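You operate a simulated robot arm through the tools that you are given. There is no shell and no other tool. Be economical: measure what you need, move in short steps, check, and stop when the job is done.

The job below is to be done with a simulated robot arm. You get a single attempt, and the scene is never put back.

JOB
Change the plug board from the 10  coil to the 2  coil for the next class.
Fine: 10  plug in its hole, 2  plug in the rest, third plug left in its hole, slider at START, range HIGH, link left OFF. Set down upright: ten ohm plug, what you pick out.

The check looks at the end state, three seconds after you hand in, the way a careful person would. Anything else that was tipped, shoved, dropped, spilled or broken makes it a failure.

ROBOT AND FRAMES
A 6-joint arm with a two-finger parallel gripper, fixed in place. Base frame: the origin is at the foot of the arm, x ahead of it, y to its left, z up; the work surface is at about z = 0.8. Readings come in m, rad, newtons and seconds.
With the tool pointing down near the work surface it reaches from about 0.24 to 0.64 m from the base axis. Its first joint turns from -1.152 to 1.152 rad. Payload 2.7 kg.
Tool frame: the origin (TCP) lies between the finger pads and is the grasp point; the fingertips stand 0.023 m ahead of it; z points along the fingers, y is the line along which they close. The gripper opens to 0.094 m. The fingers are 0.038 m wide and 0.01 m thick; the gripper's body (0.054 by 0.096 m) begins 0.039 m behind the TCP.
Orientation is that of the tool frame in the base frame, as a unit quaternion [w, x, y, z]. With the fingers straight down and closing along the base's y, the tool's x points along the base's -x, its y along +y and its z along -z.

CONTROLS
- The arm moves only by the tool send_rows. Its argument "steps" is a list of rows, each a list of 3 entries, a list of its own where there are three numbers: the shift along the base's x, y, z in m, then the turn, a rotation vector about the base's x, y, z in rad, then the finger opening in m, from 0 to 0.094. In form: [[[dx, dy, dz], [rx, ry, rz], hand], ...]. A call has 1 to 20 rows; each row shifts and turns the commanded pose from where the row before left it. Rows are played at 5 a second. More than 0.05 m and 0.15 rad between two rows, or a gripper value outside its range, and nothing of the call is played. Where a pose cannot be reached the arm comes as near as it can. A force on the tool above 60 N (or 10 N above the force at the start of the call, whichever is more), or a blocked arm, ends the call early, and 0.2 s more pass. Each finger travels about 0.045 m/s and halts on what it meets, pressing with about 43 N; the grip force reading is that of the motor and also rises with nothing between the fingers. The clock runs only during rows and for 0.2 s after the last one: add rows that do not move to give the fingers time. It gives the time, the measured TCP pose, the force on the tool (base axes), the opening and the grip force at its end, in the units of the frame above (readings bear some noise), with the torque about the TCP (base axes, N m) and any sound that the robot's microphone picked up, and new pictures: "views" is both (left out), scene, wrist or none.
- Cameras (640 x 400 px; columns grow to the right, rows downward): "scene" is fixed at [0.045, -0.4231, 1.425]; the picture's right is [0.93, -0.36, 0.00], its down [-0.19, -0.50, -0.84] and it looks along [0.31, 0.79, -0.54] (base axes); focal length 371 px, centre (320, 200). "wrist" rides on the gripper at [0.086, 0.016, -0.074] in the tool frame; the picture's right is [-0.18, 0.98, 0.00], its down [-0.58, -0.11, -0.81] and it looks along [-0.79, -0.15, 0.59] (tool axes); focal length 243 px, centre (320, 200). There is no depth. A picture from a camera that has moved, and an enlarged one, comes with that camera's place and axes in the base frame and with its lens. The place of the scene camera against the robot may be out by one fixed shift of up to 0.025 m in any direction.
- enlarge(camera, box): a new picture of the part [left, top, right, bottom] of that camera's present view, enlarged. It takes no simulated time.
- finish_job(): hands the job in; it is judged then, once.

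Go step by step. Nothing tells you positions but the pictures and the camera data: compare them with the known pose of the tool, close in by small moves and look again before you grip or let go. The budget is 120 turns and 200 pictures, counting those below and the enlarged ones. Unless the task says otherwise, let go and move clear before handing in, and close with one line.

The tools are called after "Emit:" as name(argument=value, ...) on one line, values as JSON. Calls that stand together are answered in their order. send_rows: Moves the arm, as the interface text tells. Its arguments: {"type":"object","properties":{"steps":{"type":"array"},"views":{"type":"string","enum":["both","scene","wrist","none"]}},"required":["steps"]} The other tools are called the same way: enlarge (camera, box) takes an enlarged picture of a part of a camera's view; finish_job () hands the job in.

At the start:

```text
time: 0.0
ee_pos: [0.3712, 0.0753, 1.1932]
tcp_rot: [0.0, -0.001, 1.0, 0.0]
wrist_force: [1.0, 0.6, -1.1]
torque: [-0.02, 0.02, 0.01]
opening: 0.094
grasp_force: 0.1
```

scene: 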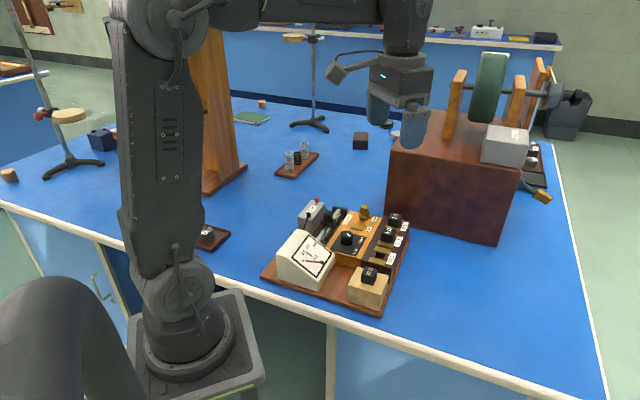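
wrist: 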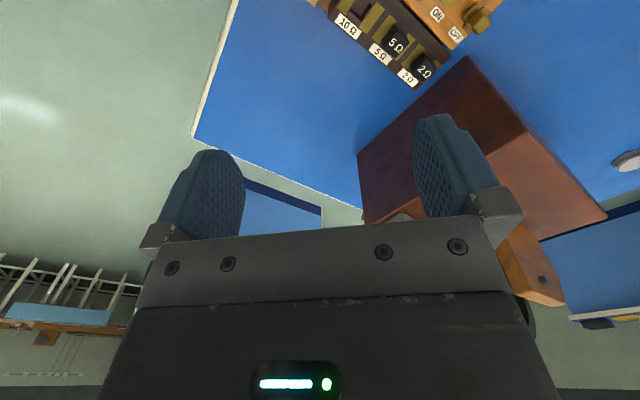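

The plug board sits in front of the arm on the bench. I'll look at it enlarged first.

Emit:
enlarge(camera="scene", box=[250, 190, 430, 320])

Emit:
enlarge(camera="wrist", box=[300, 0, 500, 110])

```text
3.08 times, centred on (340, 255) of scene
camera zoom: at [0.045, -0.4231, 1.425], right [0.93, -0.36, 0.0], down [-0.19, -0.5, -0.84], along [0.31, 0.79, -0.54], focal length 1141 px, centre (258, 31)
```

zoom: 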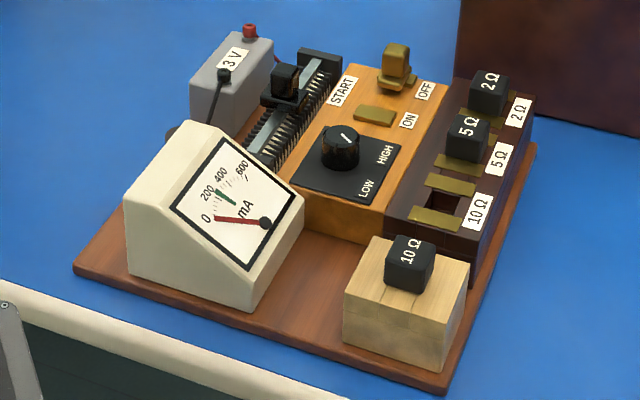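

```text
3.20 times, centred on (400, 55) of wrist
camera zoom: at [0.2857, 0.0895, 1.2674], right [0.18, 0.98, 0.0], down [0.58, -0.11, 0.81], along [0.79, -0.15, -0.59], focal length 776 px, centre (64, 664)
```

zoom: 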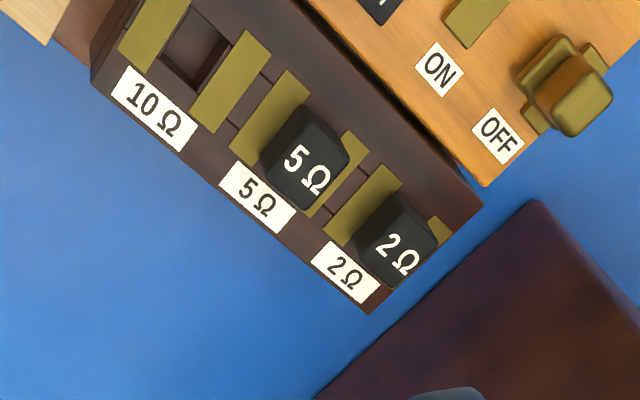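

The 10 Ω plug stands in the wooden rest and its hole is empty. The row of holes runs at about 48° from x. I turn the tool to line up with the row and move back and down for a closer view.

Emit:
send_rows(steps=[[[-0.002, 0.027, -0.02], [0, 0, -0.145], 0.094], [[-0.002, 0.027, -0.02], [0, 0, -0.145], 0.094], [[-0.002, 0.027, -0.03], [0, 0, -0.145], 0.094], [[-0.002, 0.027, -0.03], [0, 0, -0.145], 0.094], [[-0.002, 0.027, -0.04], [0, 0, -0.144], 0.094], [[0, 0, 0], [0, 0, 0], 0.094]])

```text
time: 1.4
ee_pos: [0.3654, 0.2074, 1.0527]
tcp_rot: [0.0, 0.354, 0.935, 0.0]
wrist_force: [-0.4, 0.1, 0.1]
torque: [0.01, 0.0, 0.02]
opening: 0.094
grasp_force: 0.0
camera wrist: at [0.311, 0.277, 1.127], right [0.79, 0.61, 0.0], down [0.36, -0.47, 0.81], along [0.49, -0.64, -0.59], focal length 243 px, centre (320, 200)
```

scene: 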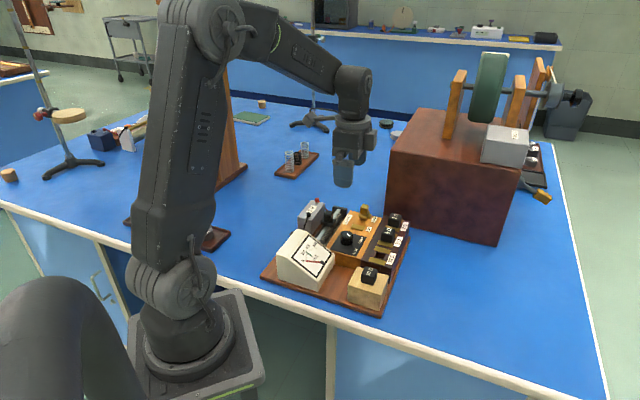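
wrist: 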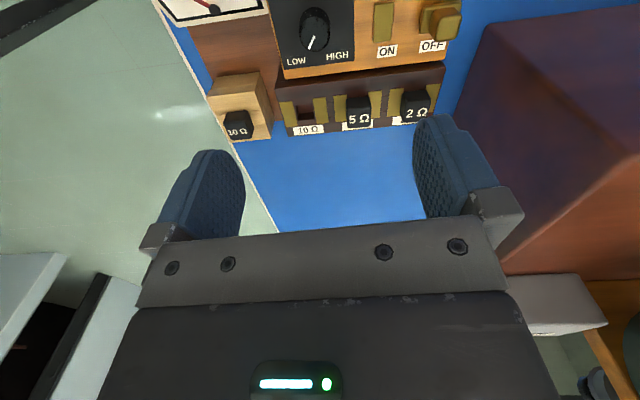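

I can now see the board between the fingers. I'll zoom in on the knob and the plugs.

Emit:
enlarge(camera="wrist", box=[250, 0, 470, 138])

Emit:
enlarge(camera="scene", box=[290, 195, 420, 280])

Emit:
enlarge(camera="wrist", box=[200, 60, 330, 145])

```text
2.90 times, centred on (360, 69) of wrist
camera zoom: at [0.311, 0.277, 1.127], right [0.79, 0.61, 0.0], down [0.36, -0.47, 0.81], along [0.49, -0.64, -0.59], focal length 703 px, centre (204, 580)
```

zoom: 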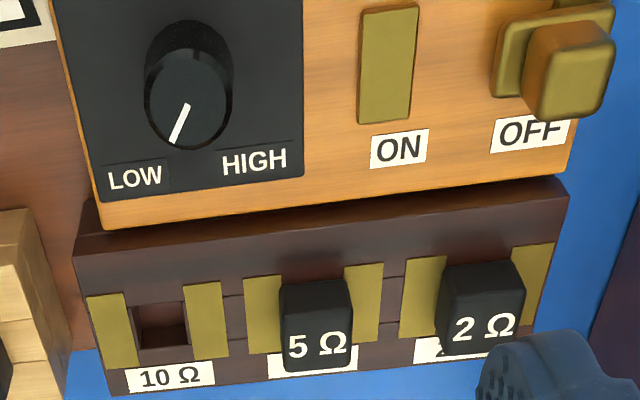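

```text
4.71 times, centred on (355, 238) of scene
camera zoom: at [0.045, -0.4231, 1.425], right [0.93, -0.36, 0.0], down [-0.19, -0.5, -0.84], along [0.31, 0.79, -0.54], focal length 1744 px, centre (155, 24)
```

zoom: 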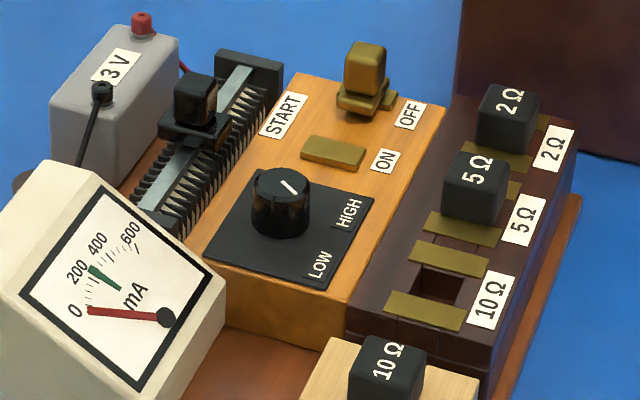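

```text
4.71 times, centred on (265, 102) of wrist
camera zoom: at [0.311, 0.277, 1.127], right [0.79, 0.61, 0.0], down [0.36, -0.47, 0.81], along [0.49, -0.64, -0.59], focal length 1142 px, centre (579, 659)
```

zoom: 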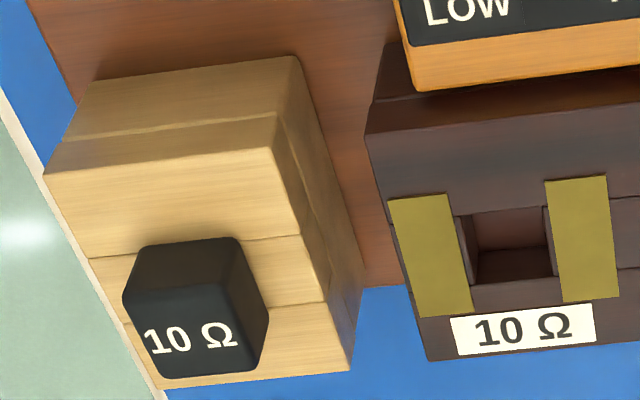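

The knob mark points toward LOW, so the range needs turning. The slider may also be short of START. I back off to see the slider and knob from above.

Emit:
send_rows(steps=[[[-0.03, 0.03, 0.03], [0, 0, 0], 0.094], [[-0.03, 0.03, 0.03], [0, 0, 0], 0.094], [[-0.03, 0.03, 0.03], [0, 0, 0], 0.094], [[0, 0.03, 0.0], [0, 0, 0], 0.094], [[0, 0, 0], [0, 0, 0], 0.094], [[0, 0, 0], [0, 0, 0], 0.094]], views="wrist")

Emit:
enlarge(camera="wrist", box=[200, 0, 460, 163])

```text
refused: row 1 steps farther than a row can; nothing moved
```

```text
2.45 times, centred on (330, 82) of wrist
camera zoom: at [0.311, 0.277, 1.127], right [0.79, 0.61, 0.0], down [0.36, -0.47, 0.81], along [0.49, -0.64, -0.59], focal length 595 px, centre (296, 491)
```

zoom: 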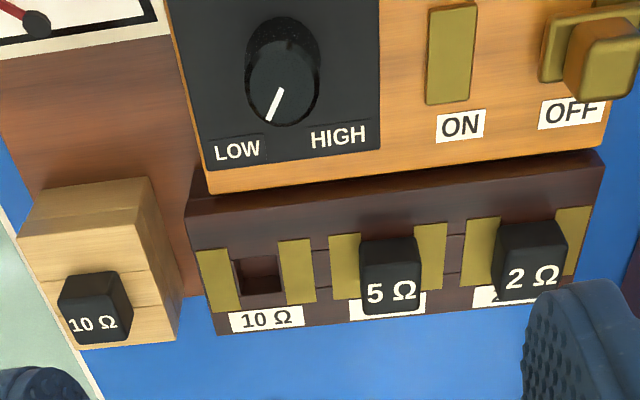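

The combined step was over 0.05 m, so I'll use smaller rows.

Emit:
send_rows(steps=[[[-0.025, 0.03, 0.025], [0, 0, 0], 0.094], [[-0.025, 0.03, 0.025], [0, 0, 0], 0.094], [[-0.025, 0.03, 0.025], [0, 0, 0], 0.094], [[-0.015, 0.03, 0.025], [0, 0, 0], 0.094], [[0, 0, 0], [0, 0, 0], 0.094], [[0, 0, 0], [0, 0, 0], 0.094]], views="wrist")

Emit:
enlarge(camera="wrist", box=[200, 0, 460, 163])

```text
time: 2.8
ee_pos: [0.2712, 0.3261, 1.1536]
tcp_rot: [0.0, 0.354, 0.935, 0.001]
wrist_force: [-0.9, 0.9, 0.0]
torque: [0.0, 0.01, -0.03]
opening: 0.0943
grasp_force: 0.0
camera wrist: at [0.2175, 0.3953, 1.2284], right [0.79, 0.61, 0.0], down [0.36, -0.47, 0.81], along [0.5, -0.64, -0.59], focal length 243 px, centre (320, 200)
```

wrist: 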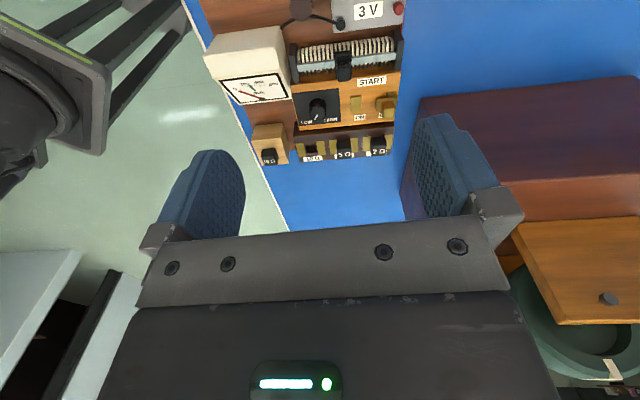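

```text
2.45 times, centred on (330, 82) of wrist
camera zoom: at [0.2175, 0.3953, 1.2284], right [0.79, 0.61, 0.0], down [0.36, -0.47, 0.81], along [0.5, -0.64, -0.59], focal length 595 px, centre (296, 491)
```

zoom: 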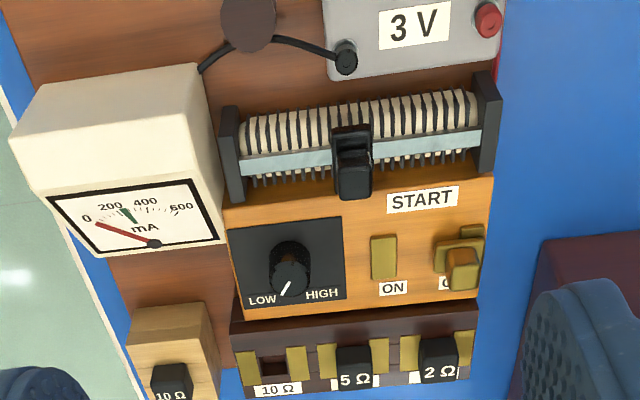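

The slider stands mid-track, so it also has to go to the START end. By triangulation the handle tops are: 2 Ω at about (0.493, 0.214, 0.89), 5 Ω at (0.448, 0.169), and the 10 Ω plug in the rest at about (0.349, 0.061, 0.88). The 10 Ω hole is at about (0.406, 0.123). I go above the 10 Ω plug first.

Emit:
send_rows(steps=[[[0.0097, -0.0331, -0.015], [0, 0, 0], 0.06], [[0.0097, -0.0331, -0.015], [0, 0, 0], 0.06], [[0.0097, -0.0331, -0.015], [0, 0, 0], 0.06], [[0.0097, -0.0331, -0.015], [0, 0, 0], 0.06], [[0.0097, -0.0331, -0.015], [0, 0, 0], 0.06], [[0.0097, -0.0331, -0.015], [0, 0, 0], 0.06], [[0.0097, -0.0331, -0.015], [0, 0, 0], 0.06], [[0.0097, -0.0331, -0.015], [0, 0, 0], 0.06], [[0, 0, -0.03], [0, 0, 0], 0.06], [[0, 0, -0.03], [0, 0, 0], 0.06], [[0, 0, 0], [0, 0, 0], 0.06]])

```text
time: 5.2
ee_pos: [0.3504, 0.0646, 0.972]
tcp_rot: [-0.001, 0.354, 0.935, 0.0]
wrist_force: [0.0, -0.8, -0.5]
torque: [0.01, -0.01, -0.01]
opening: 0.0602
grasp_force: 0.1
camera wrist: at [0.2957, 0.1341, 1.0473], right [0.79, 0.61, 0.0], down [0.36, -0.47, 0.81], along [0.5, -0.64, -0.59], focal length 243 px, centre (320, 200)
```

scene: 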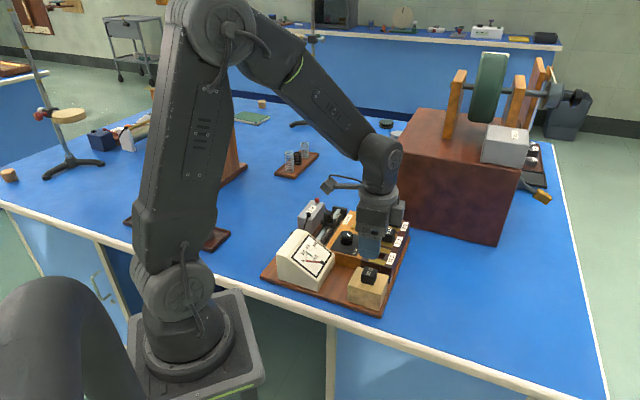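
wrist: 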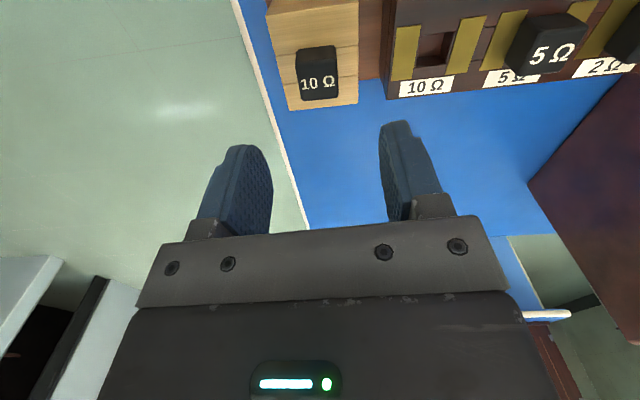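

The 10 Ω plug lies almost exactly under the TCP. I check its rotation before going down.

Emit:
enlarge(camera="wrist", box=[240, 0, 480, 150])

Emit:
enlarge(camera="scene", box=[320, 220, 440, 320])

```text
2.67 times, centred on (360, 75) of wrist
camera zoom: at [0.2957, 0.1341, 1.0473], right [0.79, 0.61, 0.0], down [0.36, -0.47, 0.81], along [0.5, -0.64, -0.59], focal length 647 px, centre (213, 533)
```

zoom: 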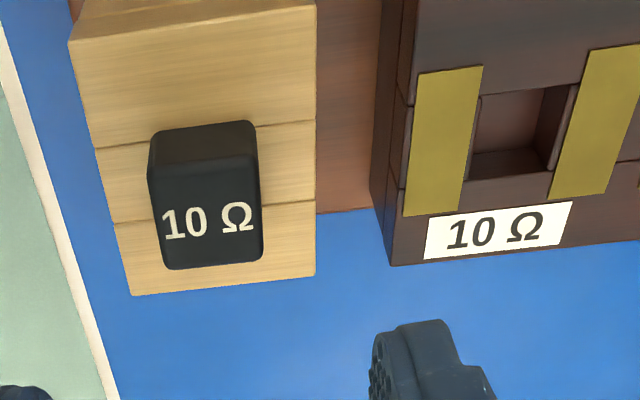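

```text
4.00 times, centred on (380, 270) of scene
camera zoom: at [0.045, -0.4231, 1.425], right [0.93, -0.36, 0.0], down [-0.19, -0.5, -0.84], along [0.31, 0.79, -0.54], focal length 1483 px, centre (80, -80)
```

zoom: 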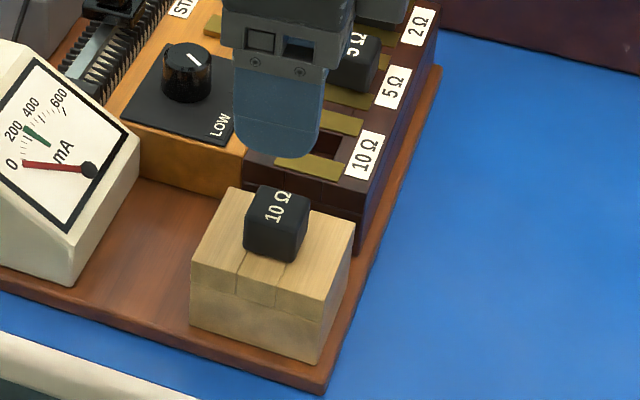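

The handle is about 27 mm square and 23 mm high, with its top at about z = 0.88. The board is about 2.5° off the tool, so I correct that and descend around the 10 Ω handle.

Emit:
send_rows(steps=[[[-0.001, -0.001, -0.03], [0, 0, -0.044], 0.06], [[0, 0, -0.03], [0, 0, 0], 0.06], [[0, 0, -0.016], [0, 0, 0], 0.06], [[0, 0, -0.01], [0, 0, 0], 0.06], [[0, 0, 0], [0, 0, 0], 0.06]])

Emit:
enlarge(camera="scene", box=[320, 220, 440, 320])

```text
time: 6.4
ee_pos: [0.3477, 0.0617, 0.8865]
tcp_rot: [0.0, 0.375, 0.927, 0.0]
wrist_force: [0.2, -0.7, 0.5]
torque: [0.01, -0.03, 0.02]
opening: 0.06
grasp_force: 0.2
camera wrist: at [0.2953, 0.1343, 0.9611], right [0.81, 0.58, 0.0], down [0.34, -0.48, 0.81], along [0.47, -0.66, -0.59], focal length 243 px, centre (320, 200)
```

scene: 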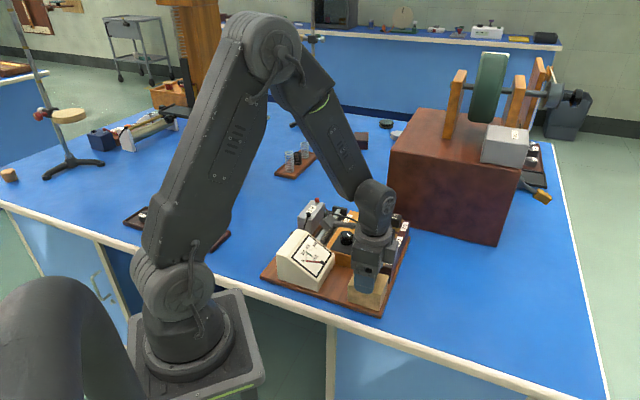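
wrist: 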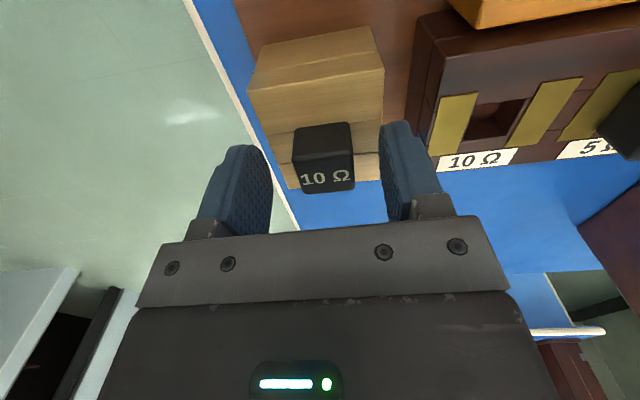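

```text
4.00 times, centred on (380, 270) of scene
camera zoom: at [0.045, -0.4231, 1.425], right [0.93, -0.36, 0.0], down [-0.19, -0.5, -0.84], along [0.31, 0.79, -0.54], focal length 1483 px, centre (80, -80)
```

zoom: 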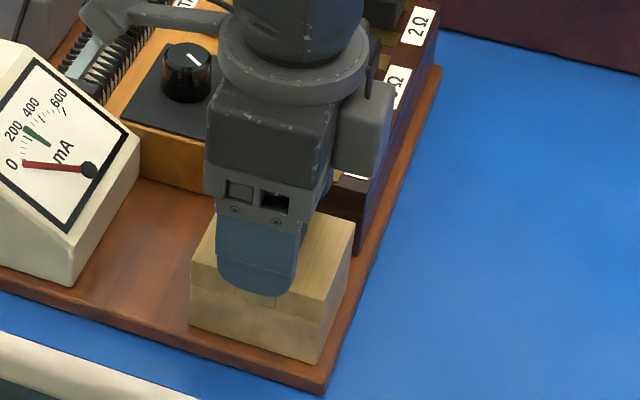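

The handle sits between the fingers with about 2 mm of offset. I nudge over and close.

Emit:
send_rows(steps=[[[0.003, 0.0, -0.003], [0, 0, 0], 0.06], [[0, 0, 0], [0, 0, 0], 0.04], [[0, 0, 0], [0, 0, 0], 0.03], [[0, 0, 0], [0, 0, 0], 0.02], [[0, 0, 0], [0, 0, 0], 0.02], [[0, 0, 0], [0, 0, 0], 0.02]], views="wrist")

```text
time: 7.8
ee_pos: [0.3496, 0.0621, 0.8846]
tcp_rot: [0.0, 0.375, 0.927, 0.0]
wrist_force: [-0.8, -0.1, 0.4]
torque: [-0.01, 0.0, 0.02]
opening: 0.0271
grasp_force: 42.9
camera wrist: at [0.2991, 0.1344, 0.959], right [0.81, 0.58, 0.0], down [0.34, -0.48, 0.81], along [0.47, -0.66, -0.59], focal length 243 px, centre (320, 200)
```

wrist: 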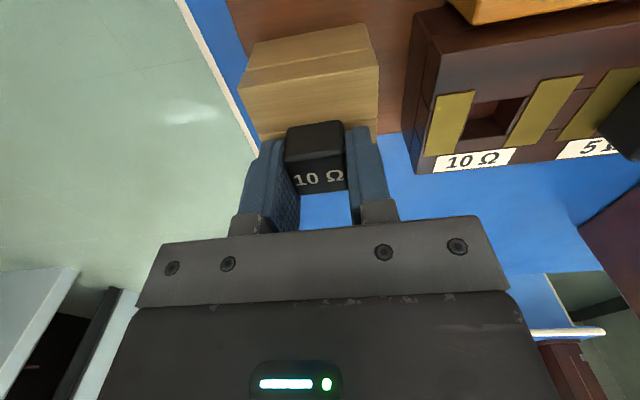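

Gripped at 27 mm with almost no side force. I lift straight up.

Emit:
send_rows(steps=[[[0, 0, 0.01], [0, 0, 0], 0.02], [[0, 0, 0.02], [0, 0, 0], 0.02], [[0, 0, 0.02], [0, 0, 0], 0.02], [[0, 0, 0.03], [0, 0, 0], 0.02], [[0, 0, 0.0], [0, 0, 0], 0.02], [[0, 0, 0.0], [0, 0, 0], 0.02]])

Emit:
enlarge(camera="scene", box=[320, 220, 440, 320])

Emit:
enlarge(camera="wrist", box=[220, 0, 460, 220])

```text
time: 9.2
ee_pos: [0.3526, 0.0631, 0.9647]
tcp_rot: [-0.001, 0.375, 0.927, 0.0]
wrist_force: [1.2, 0.4, -0.8]
torque: [0.03, 0.0, -0.01]
opening: 0.027
grasp_force: 43.5
camera wrist: at [0.3012, 0.135, 1.0399], right [0.81, 0.58, 0.0], down [0.34, -0.48, 0.81], along [0.47, -0.66, -0.59], focal length 243 px, centre (320, 200)
```

scene: 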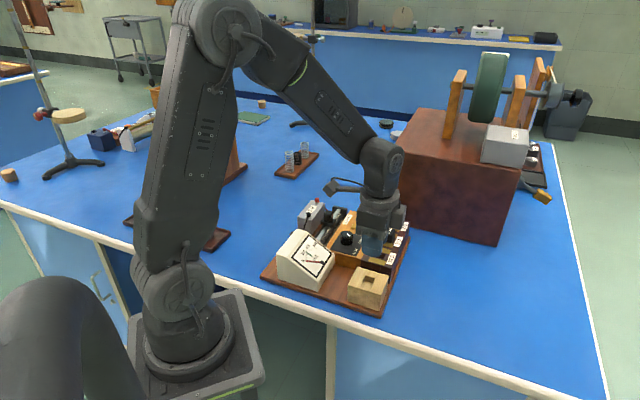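
wrist: 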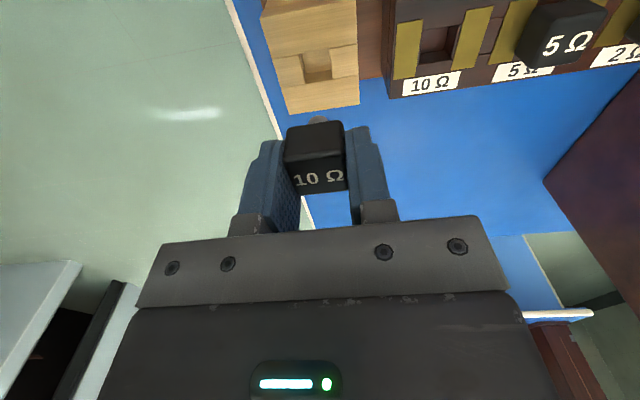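

```text
4.00 times, centred on (380, 270) of scene
camera zoom: at [0.045, -0.4231, 1.425], right [0.93, -0.36, 0.0], down [-0.19, -0.5, -0.84], along [0.31, 0.79, -0.54], focal length 1483 px, centre (80, -80)
```

zoom: 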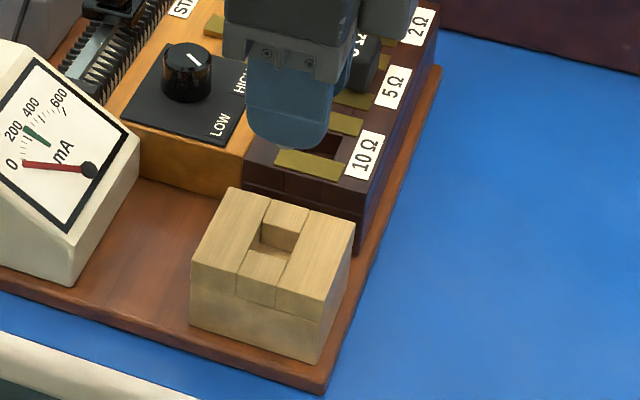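

```text
1.82 times, centred on (340, 110) of wrist
camera zoom: at [0.3012, 0.135, 1.0399], right [0.81, 0.58, 0.0], down [0.34, -0.48, 0.81], along [0.47, -0.66, -0.59], focal length 441 px, centre (284, 364)
```

zoom: 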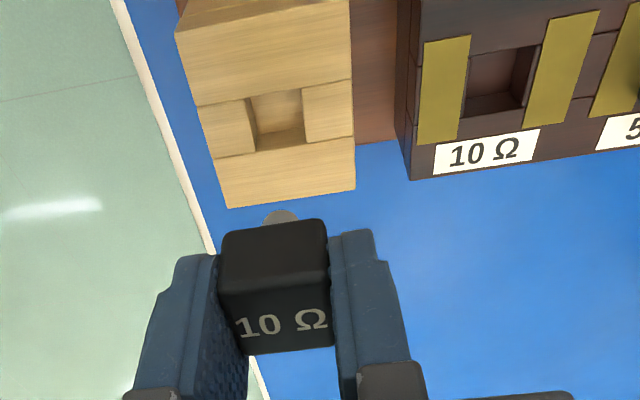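

The plug is out and the rest is empty. The 10 Ω hole is about (0.055, 0.060) from the rest. I move over it at this height.

Emit:
send_rows(steps=[[[0.0183, 0.02, 0.005], [0, 0, 0], 0.02], [[0.0183, 0.02, 0], [0, 0, 0], 0.02], [[0.0183, 0.02, 0], [0, 0, 0], 0.02], [[0, 0, 0], [0, 0, 0], 0.02], [[0, 0, 0], [0, 0, 0], 0.02]])

Emit:
enlarge(camera="wrist", box=[220, 0, 460, 200])

Emit:
enlarge(camera="scene", box=[320, 190, 440, 290])

```text
time: 10.4
ee_pos: [0.4078, 0.1236, 0.9705]
tcp_rot: [-0.001, 0.375, 0.927, 0.0]
wrist_force: [0.4, 1.2, -0.2]
torque: [0.03, 0.02, -0.01]
opening: 0.027
grasp_force: 43.0
camera wrist: at [0.3574, 0.1946, 1.0452], right [0.81, 0.58, 0.0], down [0.34, -0.48, 0.81], along [0.47, -0.66, -0.59], focal length 243 px, centre (320, 200)
```

scene: 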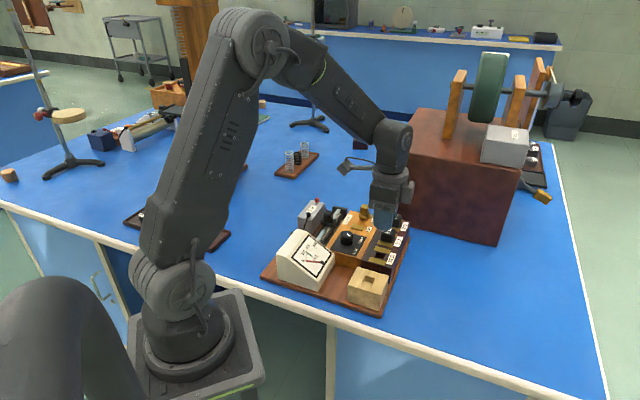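
wrist: 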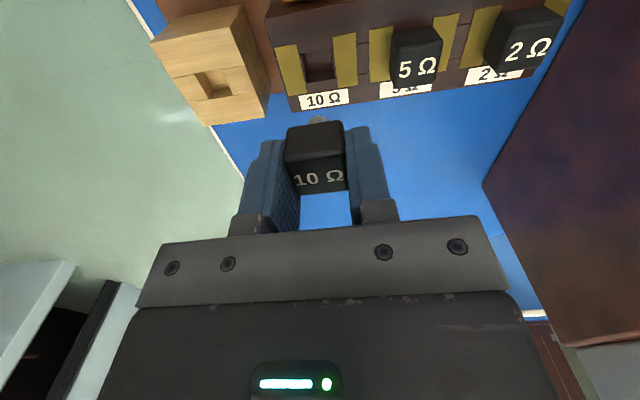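

```text
2.00 times, centred on (340, 100) of wrist
camera zoom: at [0.3574, 0.1946, 1.0452], right [0.81, 0.58, 0.0], down [0.34, -0.48, 0.81], along [0.47, -0.66, -0.59], focal length 485 px, centre (280, 400)
```

zoom: 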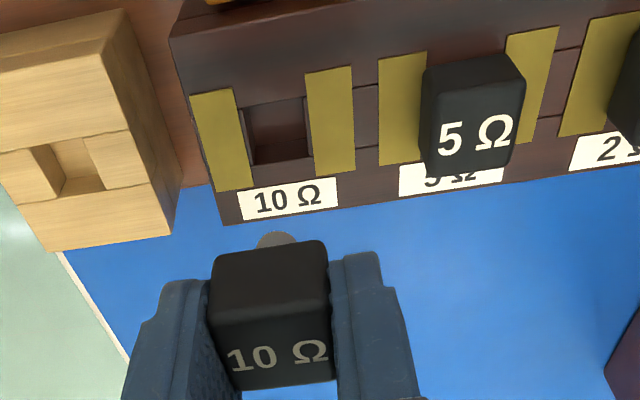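

```text
4.00 times, centred on (380, 240) of scene
camera zoom: at [0.045, -0.4231, 1.425], right [0.93, -0.36, 0.0], down [-0.19, -0.5, -0.84], along [0.31, 0.79, -0.54], focal length 1483 px, centre (80, 40)
```

zoom: 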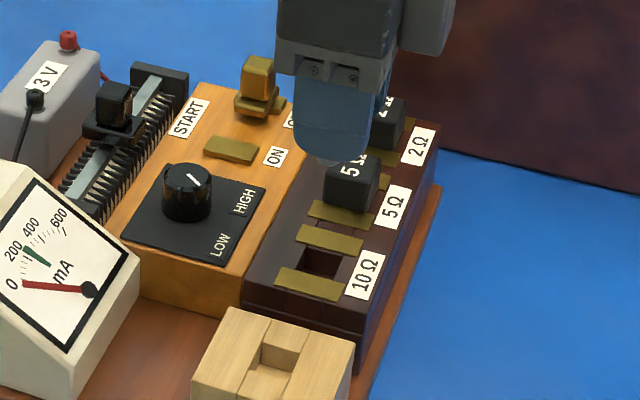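

The pin is short, about 15 mm, and hovers over the hole. I shift slightly along the row and go down to just above the surface to check again.

Emit:
send_rows(steps=[[[0.001, 0.001, -0.02], [0, 0, 0], 0.02], [[0, 0, -0.02], [0, 0, 0], 0.02], [[0, 0, -0.012], [0, 0, 0], 0.02], [[0, 0, 0], [0, 0, 0], 0.02], [[0, 0, 0], [0, 0, 0], 0.02]], views="wrist")

Emit:
enlarge(camera="wrist", box=[220, 50, 420, 200])

Emit:
enlarge(camera="scene", box=[340, 200, 430, 275])

```text
time: 11.6
ee_pos: [0.4088, 0.1232, 0.9186]
tcp_rot: [0.0, 0.375, 0.927, 0.0]
wrist_force: [0.5, 0.3, -0.3]
torque: [0.01, -0.01, -0.02]
opening: 0.0271
grasp_force: 42.6
camera wrist: at [0.3574, 0.1942, 0.9925], right [0.81, 0.58, 0.0], down [0.34, -0.48, 0.81], along [0.47, -0.66, -0.59], focal length 243 px, centre (320, 200)
```

wrist: 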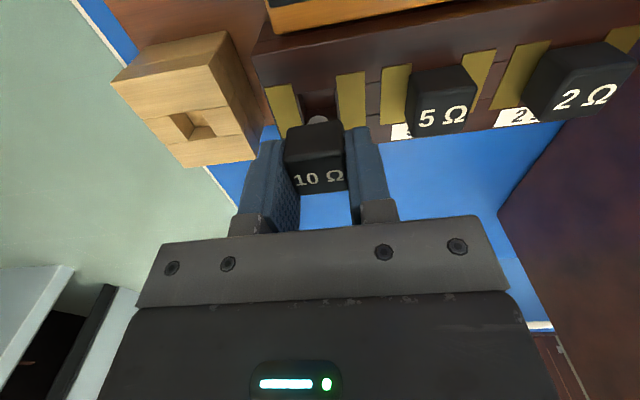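

```text
2.67 times, centred on (320, 125) of wrist
camera zoom: at [0.3574, 0.1942, 0.9925], right [0.81, 0.58, 0.0], down [0.34, -0.48, 0.81], along [0.47, -0.66, -0.59], focal length 647 px, centre (320, 400)
```

zoom: 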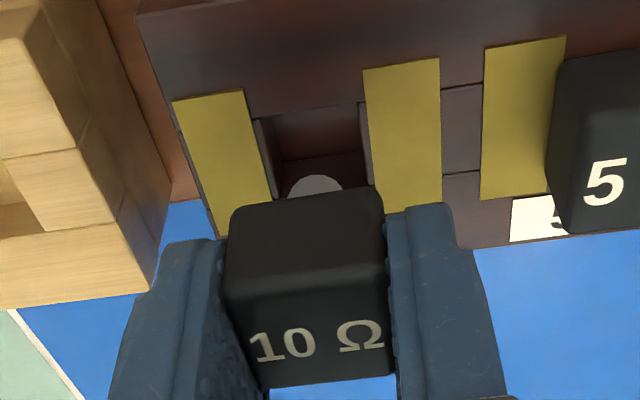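

```text
5.33 times, centred on (385, 238) of scene
camera zoom: at [0.045, -0.4231, 1.425], right [0.93, -0.36, 0.0], down [-0.19, -0.5, -0.84], along [0.31, 0.79, -0.54], focal length 1977 px, centre (-27, 0)
```

zoom: 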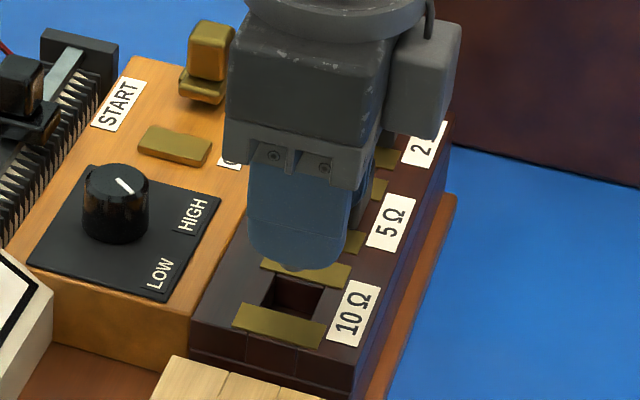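

The pin (about 11 mm) is centred over the hole (about 21 mm). I lower it in small steps.

Emit:
send_rows(steps=[[[0, 0, -0.008], [0, 0, 0], 0.02], [[0, 0, -0.008], [0, 0, 0], 0.02], [[0, 0, -0.004], [0, 0, 0], 0.02], [[0, 0, 0], [0, 0, 0], 0.02]])

Emit:
enlarge(camera="wrist", box=[220, 50, 420, 200])

Emit:
enlarge(camera="scene", box=[340, 200, 430, 275])

```text
time: 12.6
ee_pos: [0.4075, 0.1241, 0.898]
tcp_rot: [0.0, 0.374, 0.927, -0.001]
wrist_force: [-0.5, -0.5, -0.5]
torque: [0.02, -0.03, -0.01]
opening: 0.0271
grasp_force: 42.5
camera wrist: at [0.3562, 0.1951, 0.9717], right [0.81, 0.58, 0.0], down [0.34, -0.48, 0.81], along [0.47, -0.66, -0.59], focal length 243 px, centre (320, 200)
```

scene: 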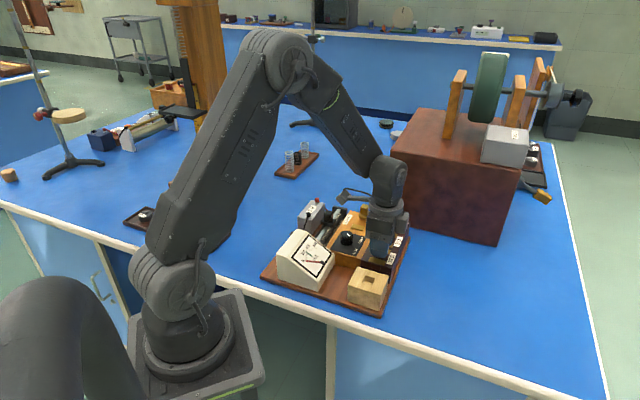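
wrist: 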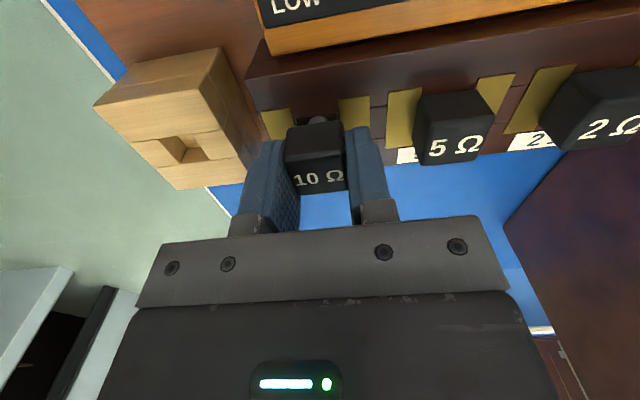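

```text
2.67 times, centred on (320, 125) of wrist
camera zoom: at [0.3562, 0.1951, 0.9717], right [0.81, 0.58, 0.0], down [0.34, -0.48, 0.81], along [0.47, -0.66, -0.59], focal length 647 px, centre (320, 400)
```

zoom: 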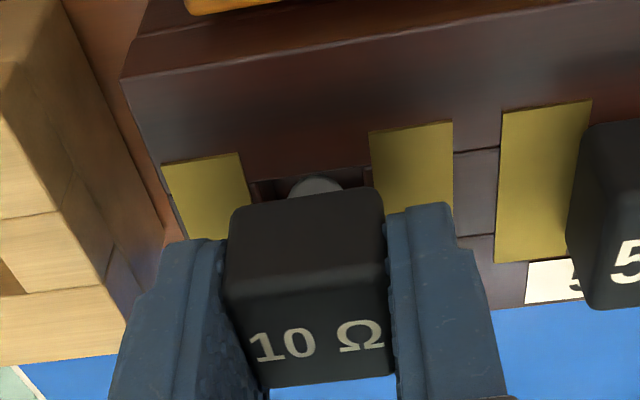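

```text
5.33 times, centred on (385, 238) of scene
camera zoom: at [0.045, -0.4231, 1.425], right [0.93, -0.36, 0.0], down [-0.19, -0.5, -0.84], along [0.31, 0.79, -0.54], focal length 1977 px, centre (-27, 0)
```

zoom: 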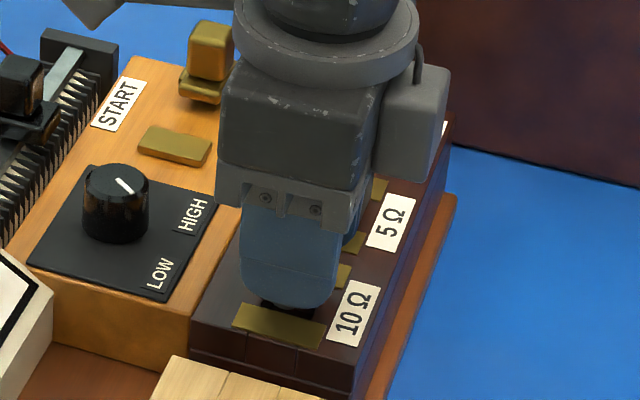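

The pin is entering the hole. I seat it.

Emit:
send_rows(steps=[[[0, 0, -0.003], [0, 0, 0], 0.02], [[0, 0, -0.003], [0, 0, 0], 0.02], [[0, 0, -0.002], [0, 0, 0], 0.02], [[0, 0, 0], [0, 0, 0], 0.02]], views="wrist")

Emit:
enlarge(camera="wrist", box=[220, 50, 420, 200])

```text
time: 13.6
ee_pos: [0.4081, 0.1238, 0.8892]
tcp_rot: [0.0, 0.374, 0.927, 0.0]
wrist_force: [0.3, -0.7, 0.0]
torque: [-0.03, -0.01, 0.01]
opening: 0.0271
grasp_force: 42.7
camera wrist: at [0.357, 0.1955, 0.964], right [0.81, 0.58, 0.0], down [0.34, -0.48, 0.81], along [0.47, -0.66, -0.59], focal length 243 px, centre (320, 200)
```

wrist: 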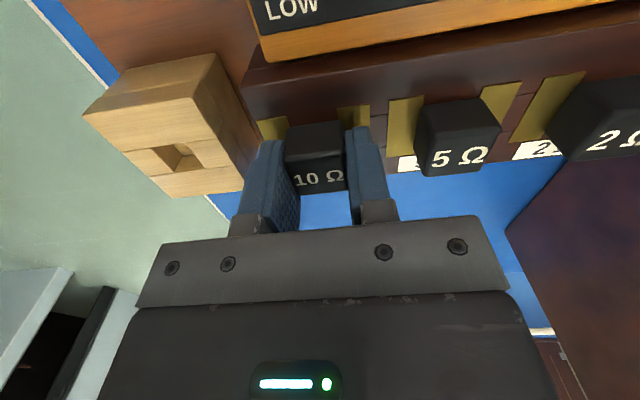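

```text
2.67 times, centred on (320, 125) of wrist
camera zoom: at [0.357, 0.1955, 0.964], right [0.81, 0.58, 0.0], down [0.34, -0.48, 0.81], along [0.47, -0.66, -0.59], focal length 647 px, centre (320, 400)
```

zoom: 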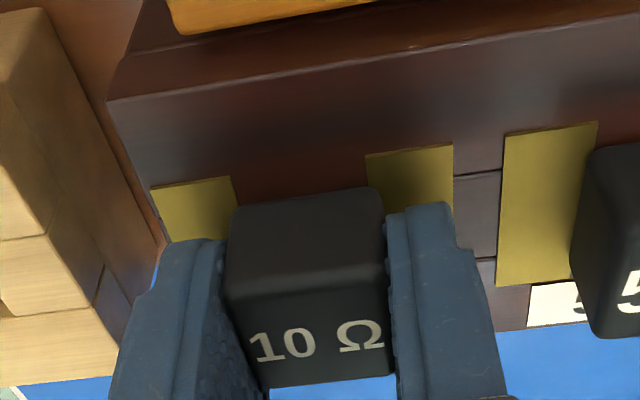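

It's close to level with the 5 Ω plug, with no contact force yet. I go down by millimetres until I feel it seat.

Emit:
send_rows(steps=[[[0, 0, -0.001], [0, 0, 0], 0.02], [[0, 0, -0.001], [0, 0, 0], 0.02], [[0, 0, 0], [0, 0, 0], 0.02]], views="none")

```text
time: 14.4
ee_pos: [0.4091, 0.1232, 0.8863]
tcp_rot: [0.0, 0.375, 0.927, 0.001]
wrist_force: [-0.4, -0.2, -0.8]
torque: [-0.01, -0.01, -0.01]
opening: 0.0268
grasp_force: 42.8
```

Emit:
send_rows(steps=[[[0, 0, -0.001], [0, 0, 0], 0.02], [[0, 0, -0.001], [0, 0, 0], 0.02], [[0, 0, 0], [0, 0, 0], 0.02]], views="wrist")

Emit:
enlarge(camera="wrist", box=[220, 50, 420, 200])

```text
time: 15.2
ee_pos: [0.4078, 0.1236, 0.8853]
tcp_rot: [0.0, 0.374, 0.927, 0.0]
wrist_force: [-0.6, -0.3, 0.0]
torque: [0.04, 0.01, -0.02]
opening: 0.027
grasp_force: 42.6
camera wrist: at [0.3569, 0.195, 0.9598], right [0.81, 0.58, 0.0], down [0.34, -0.48, 0.81], along [0.47, -0.66, -0.59], focal length 243 px, centre (320, 200)
```

wrist: 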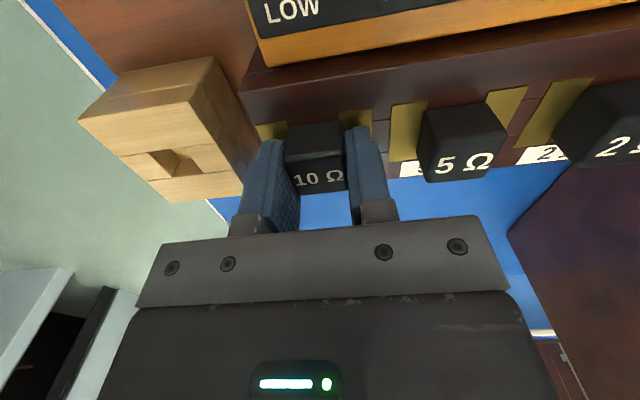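

```text
2.67 times, centred on (320, 125) of wrist
camera zoom: at [0.3569, 0.195, 0.9598], right [0.81, 0.58, 0.0], down [0.34, -0.48, 0.81], along [0.47, -0.66, -0.59], focal length 647 px, centre (320, 400)
```

zoom: 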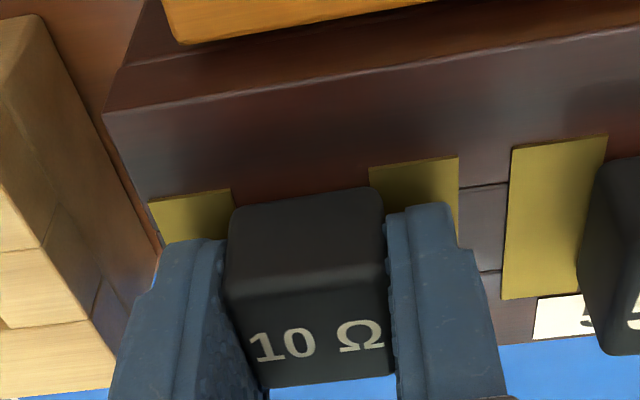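

Emit:
send_rows(steps=[[[0, 0, -0.001], [0, 0, 0], 0.02], [[0, 0, -0.001], [0, 0, 0], 0.02], [[0, 0, -0.001], [0, 0, 0], 0.02], [[0, 0, 0], [0, 0, 0], 0.02]], views="wrist")

Emit:
enlarge(camera="scene", box=[340, 200, 430, 275])

```text
time: 16.2
ee_pos: [0.4082, 0.1233, 0.8846]
tcp_rot: [0.001, 0.375, 0.927, 0.001]
wrist_force: [-8.6, -11.2, 40.8]
torque: [-0.16, 0.41, 0.05]
opening: 0.0268
grasp_force: 43.6
camera wrist: at [0.357, 0.1951, 0.9586], right [0.81, 0.58, 0.0], down [0.34, -0.48, 0.81], along [0.47, -0.66, -0.59], focal length 243 px, centre (320, 200)
```

wrist: 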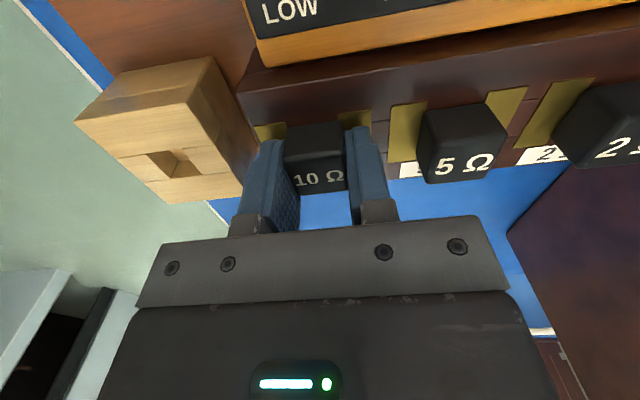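

```text
5.33 times, centred on (385, 238) of scene
camera zoom: at [0.0442, -0.4235, 1.4249], right [0.93, -0.36, 0.0], down [-0.19, -0.5, -0.84], along [0.31, 0.79, -0.54], focal length 1977 px, centre (-27, 0)
```

zoom: 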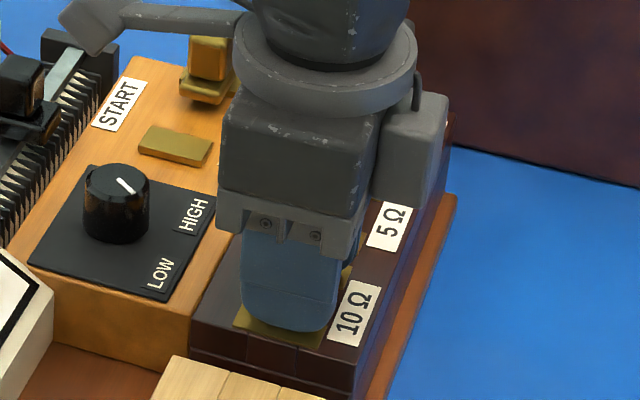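

Contact at 40 N: the plug is seated, at the same TCP height as in the rest. I relieve the pressure, open a little and lift away.

Emit:
send_rows(steps=[[[0, 0, 0.0022], [0, 0, 0], 0.02], [[0, 0, 0], [0, 0, 0], 0.035], [[0, 0, 0], [0, 0, 0], 0.046], [[0, 0, 0], [0, 0, 0], 0.046], [[0, 0, 0.02], [0, 0, 0], 0.046], [[0, 0, 0.03], [0, 0, 0], 0.046], [[0, 0, 0.03], [0, 0, 0], 0.046], [[0, 0, 0], [0, 0, 0], 0.046]])

Emit:
enlarge(camera="wrist", box=[220, 0, 480, 150])

Emit:
enlarge(camera="scene", box=[320, 195, 430, 285])

```text
time: 18.0
ee_pos: [0.4083, 0.1227, 0.9634]
tcp_rot: [0.0, 0.375, 0.927, 0.002]
wrist_force: [-0.1, 0.5, 0.6]
torque: [-0.01, -0.02, -0.01]
opening: 0.0461
grasp_force: 0.0
camera wrist: at [0.3573, 0.195, 1.0395], right [0.81, 0.58, 0.0], down [0.34, -0.48, 0.81], along [0.47, -0.66, -0.59], focal length 243 px, centre (320, 200)
```

scene: 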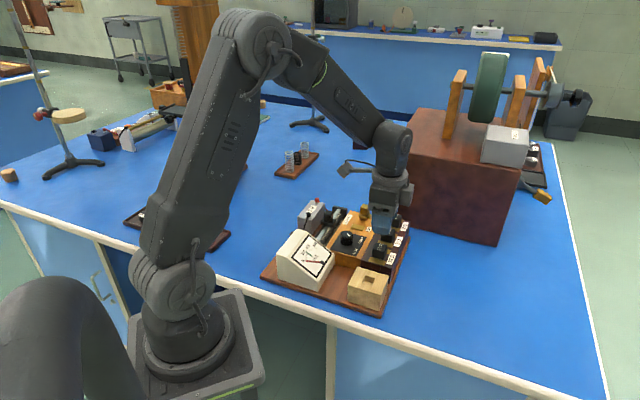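
wrist: 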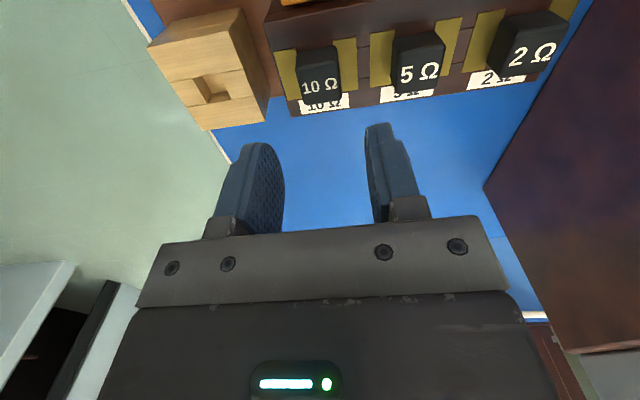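

```text
2.46 times, centred on (350, 75) of wrist
camera zoom: at [0.3573, 0.195, 1.0395], right [0.81, 0.58, 0.0], down [0.34, -0.48, 0.81], along [0.47, -0.66, -0.59], focal length 597 px, centre (246, 508)
```

zoom: 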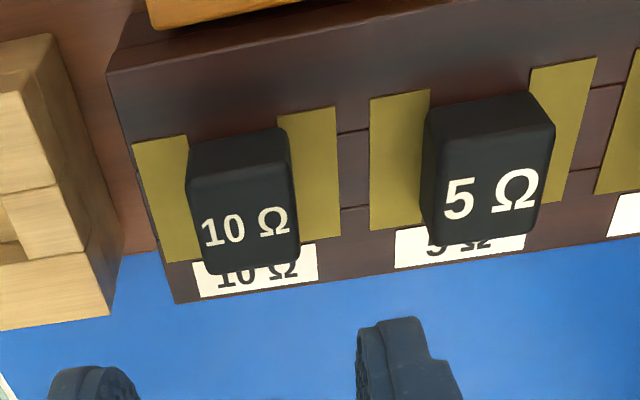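

```text
4.44 times, centred on (375, 240) of scene
camera zoom: at [0.045, -0.4231, 1.425], right [0.93, -0.36, 0.0], down [-0.19, -0.5, -0.84], along [0.31, 0.79, -0.54], focal length 1648 px, centre (76, 22)
```

zoom: 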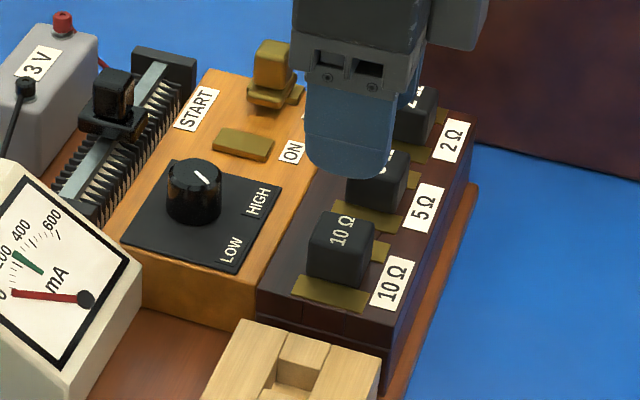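

The 10 Ω plug is seated, upright and level with the 5 Ω plug. The 2 Ω plug should be about (0.092, 0.091) farther along the row, so I move above it.

Emit:
send_rows(steps=[[[0.023, 0.0228, 0], [0, 0, 0], 0.05], [[0.023, 0.0228, 0], [0, 0, 0], 0.05], [[0.023, 0.0228, 0], [0, 0, 0], 0.05], [[0.023, 0.0228, 0], [0, 0, 0], 0.05], [[0, 0, 0], [0, 0, 0], 0.05], [[0, 0, 0], [0, 0, 0], 0.05]])

Emit:
enlarge(camera="wrist", box=[220, 0, 480, 150])

```text
time: 19.4
ee_pos: [0.4993, 0.214, 0.9654]
tcp_rot: [0.0, 0.375, 0.927, 0.0]
wrist_force: [0.6, 0.5, 0.0]
torque: [-0.01, 0.02, -0.01]
opening: 0.05
grasp_force: 0.1
camera wrist: at [0.4492, 0.2848, 1.0386], right [0.81, 0.58, 0.0], down [0.34, -0.48, 0.81], along [0.47, -0.66, -0.59], focal length 243 px, centre (320, 200)
```

scene: 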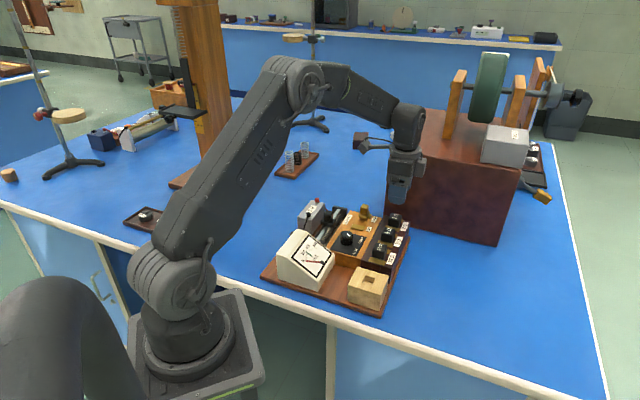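
wrist: 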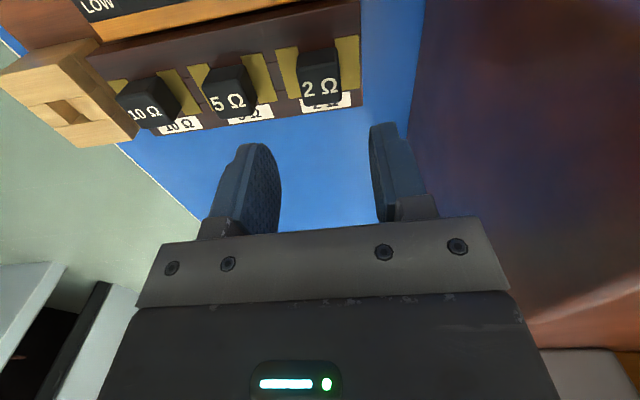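

```text
2.46 times, centred on (350, 75) of wrist
camera zoom: at [0.4492, 0.2848, 1.0386], right [0.81, 0.58, 0.0], down [0.34, -0.48, 0.81], along [0.47, -0.66, -0.59], focal length 597 px, centre (246, 508)
```

zoom: 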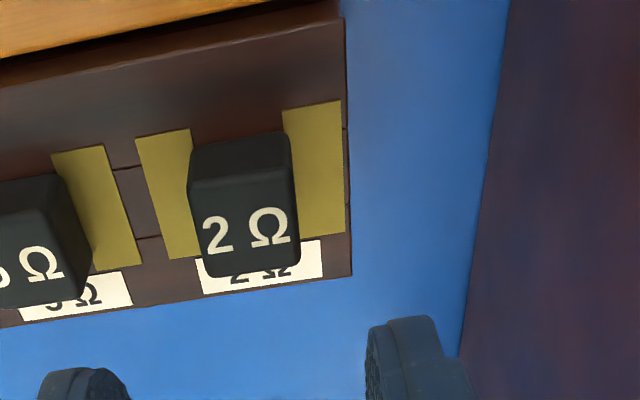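

The 2 Ω handle appears just where the 10 Ω one did under the same tool pose. I descend and grip.

Emit:
send_rows(steps=[[[0.0007, -0.0007, -0.03], [0, 0, 0], 0.05], [[0, 0, -0.03], [0, 0, 0], 0.05], [[0, 0, -0.012], [0, 0, 0], 0.05], [[0, 0, -0.008], [0, 0, 0], 0.05], [[0, 0, 0], [0, 0, 0], 0.05]])

Emit:
enlarge(camera="scene", box=[340, 175, 430, 250])

```text
time: 20.6
ee_pos: [0.5005, 0.213, 0.8832]
tcp_rot: [0.0, 0.375, 0.927, 0.0]
wrist_force: [0.5, -0.2, 1.0]
torque: [0.0, -0.01, -0.03]
opening: 0.0499
grasp_force: 0.0
camera wrist: at [0.4491, 0.284, 0.9583], right [0.81, 0.58, 0.0], down [0.34, -0.48, 0.81], along [0.47, -0.66, -0.59], focal length 243 px, centre (320, 200)
```

scene: 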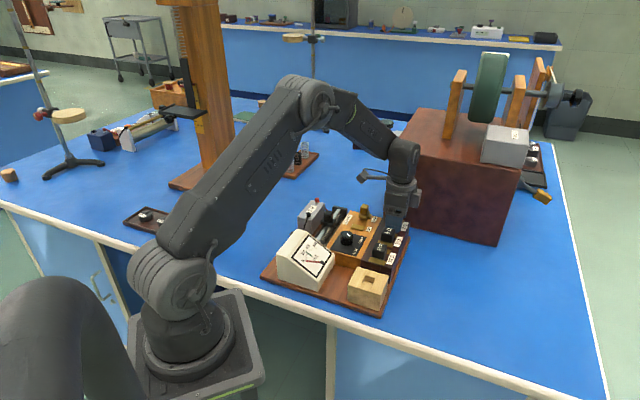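
wrist: 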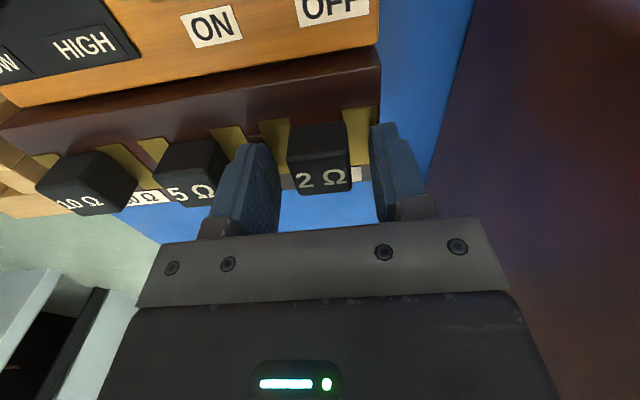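

```text
5.33 times, centred on (385, 212) of scene
camera zoom: at [0.045, -0.4231, 1.425], right [0.93, -0.36, 0.0], down [-0.19, -0.5, -0.84], along [0.31, 0.79, -0.54], focal length 1977 px, centre (-27, 133)
```

zoom: 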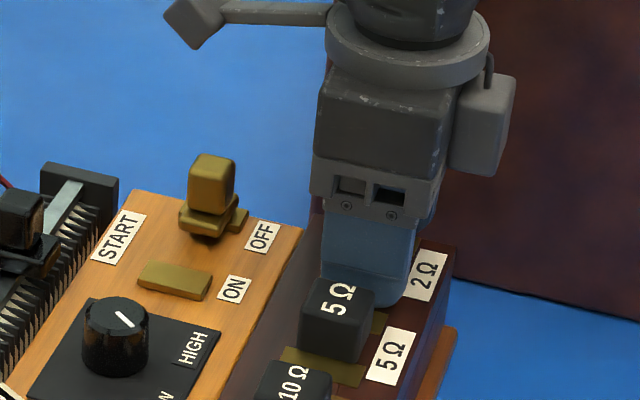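

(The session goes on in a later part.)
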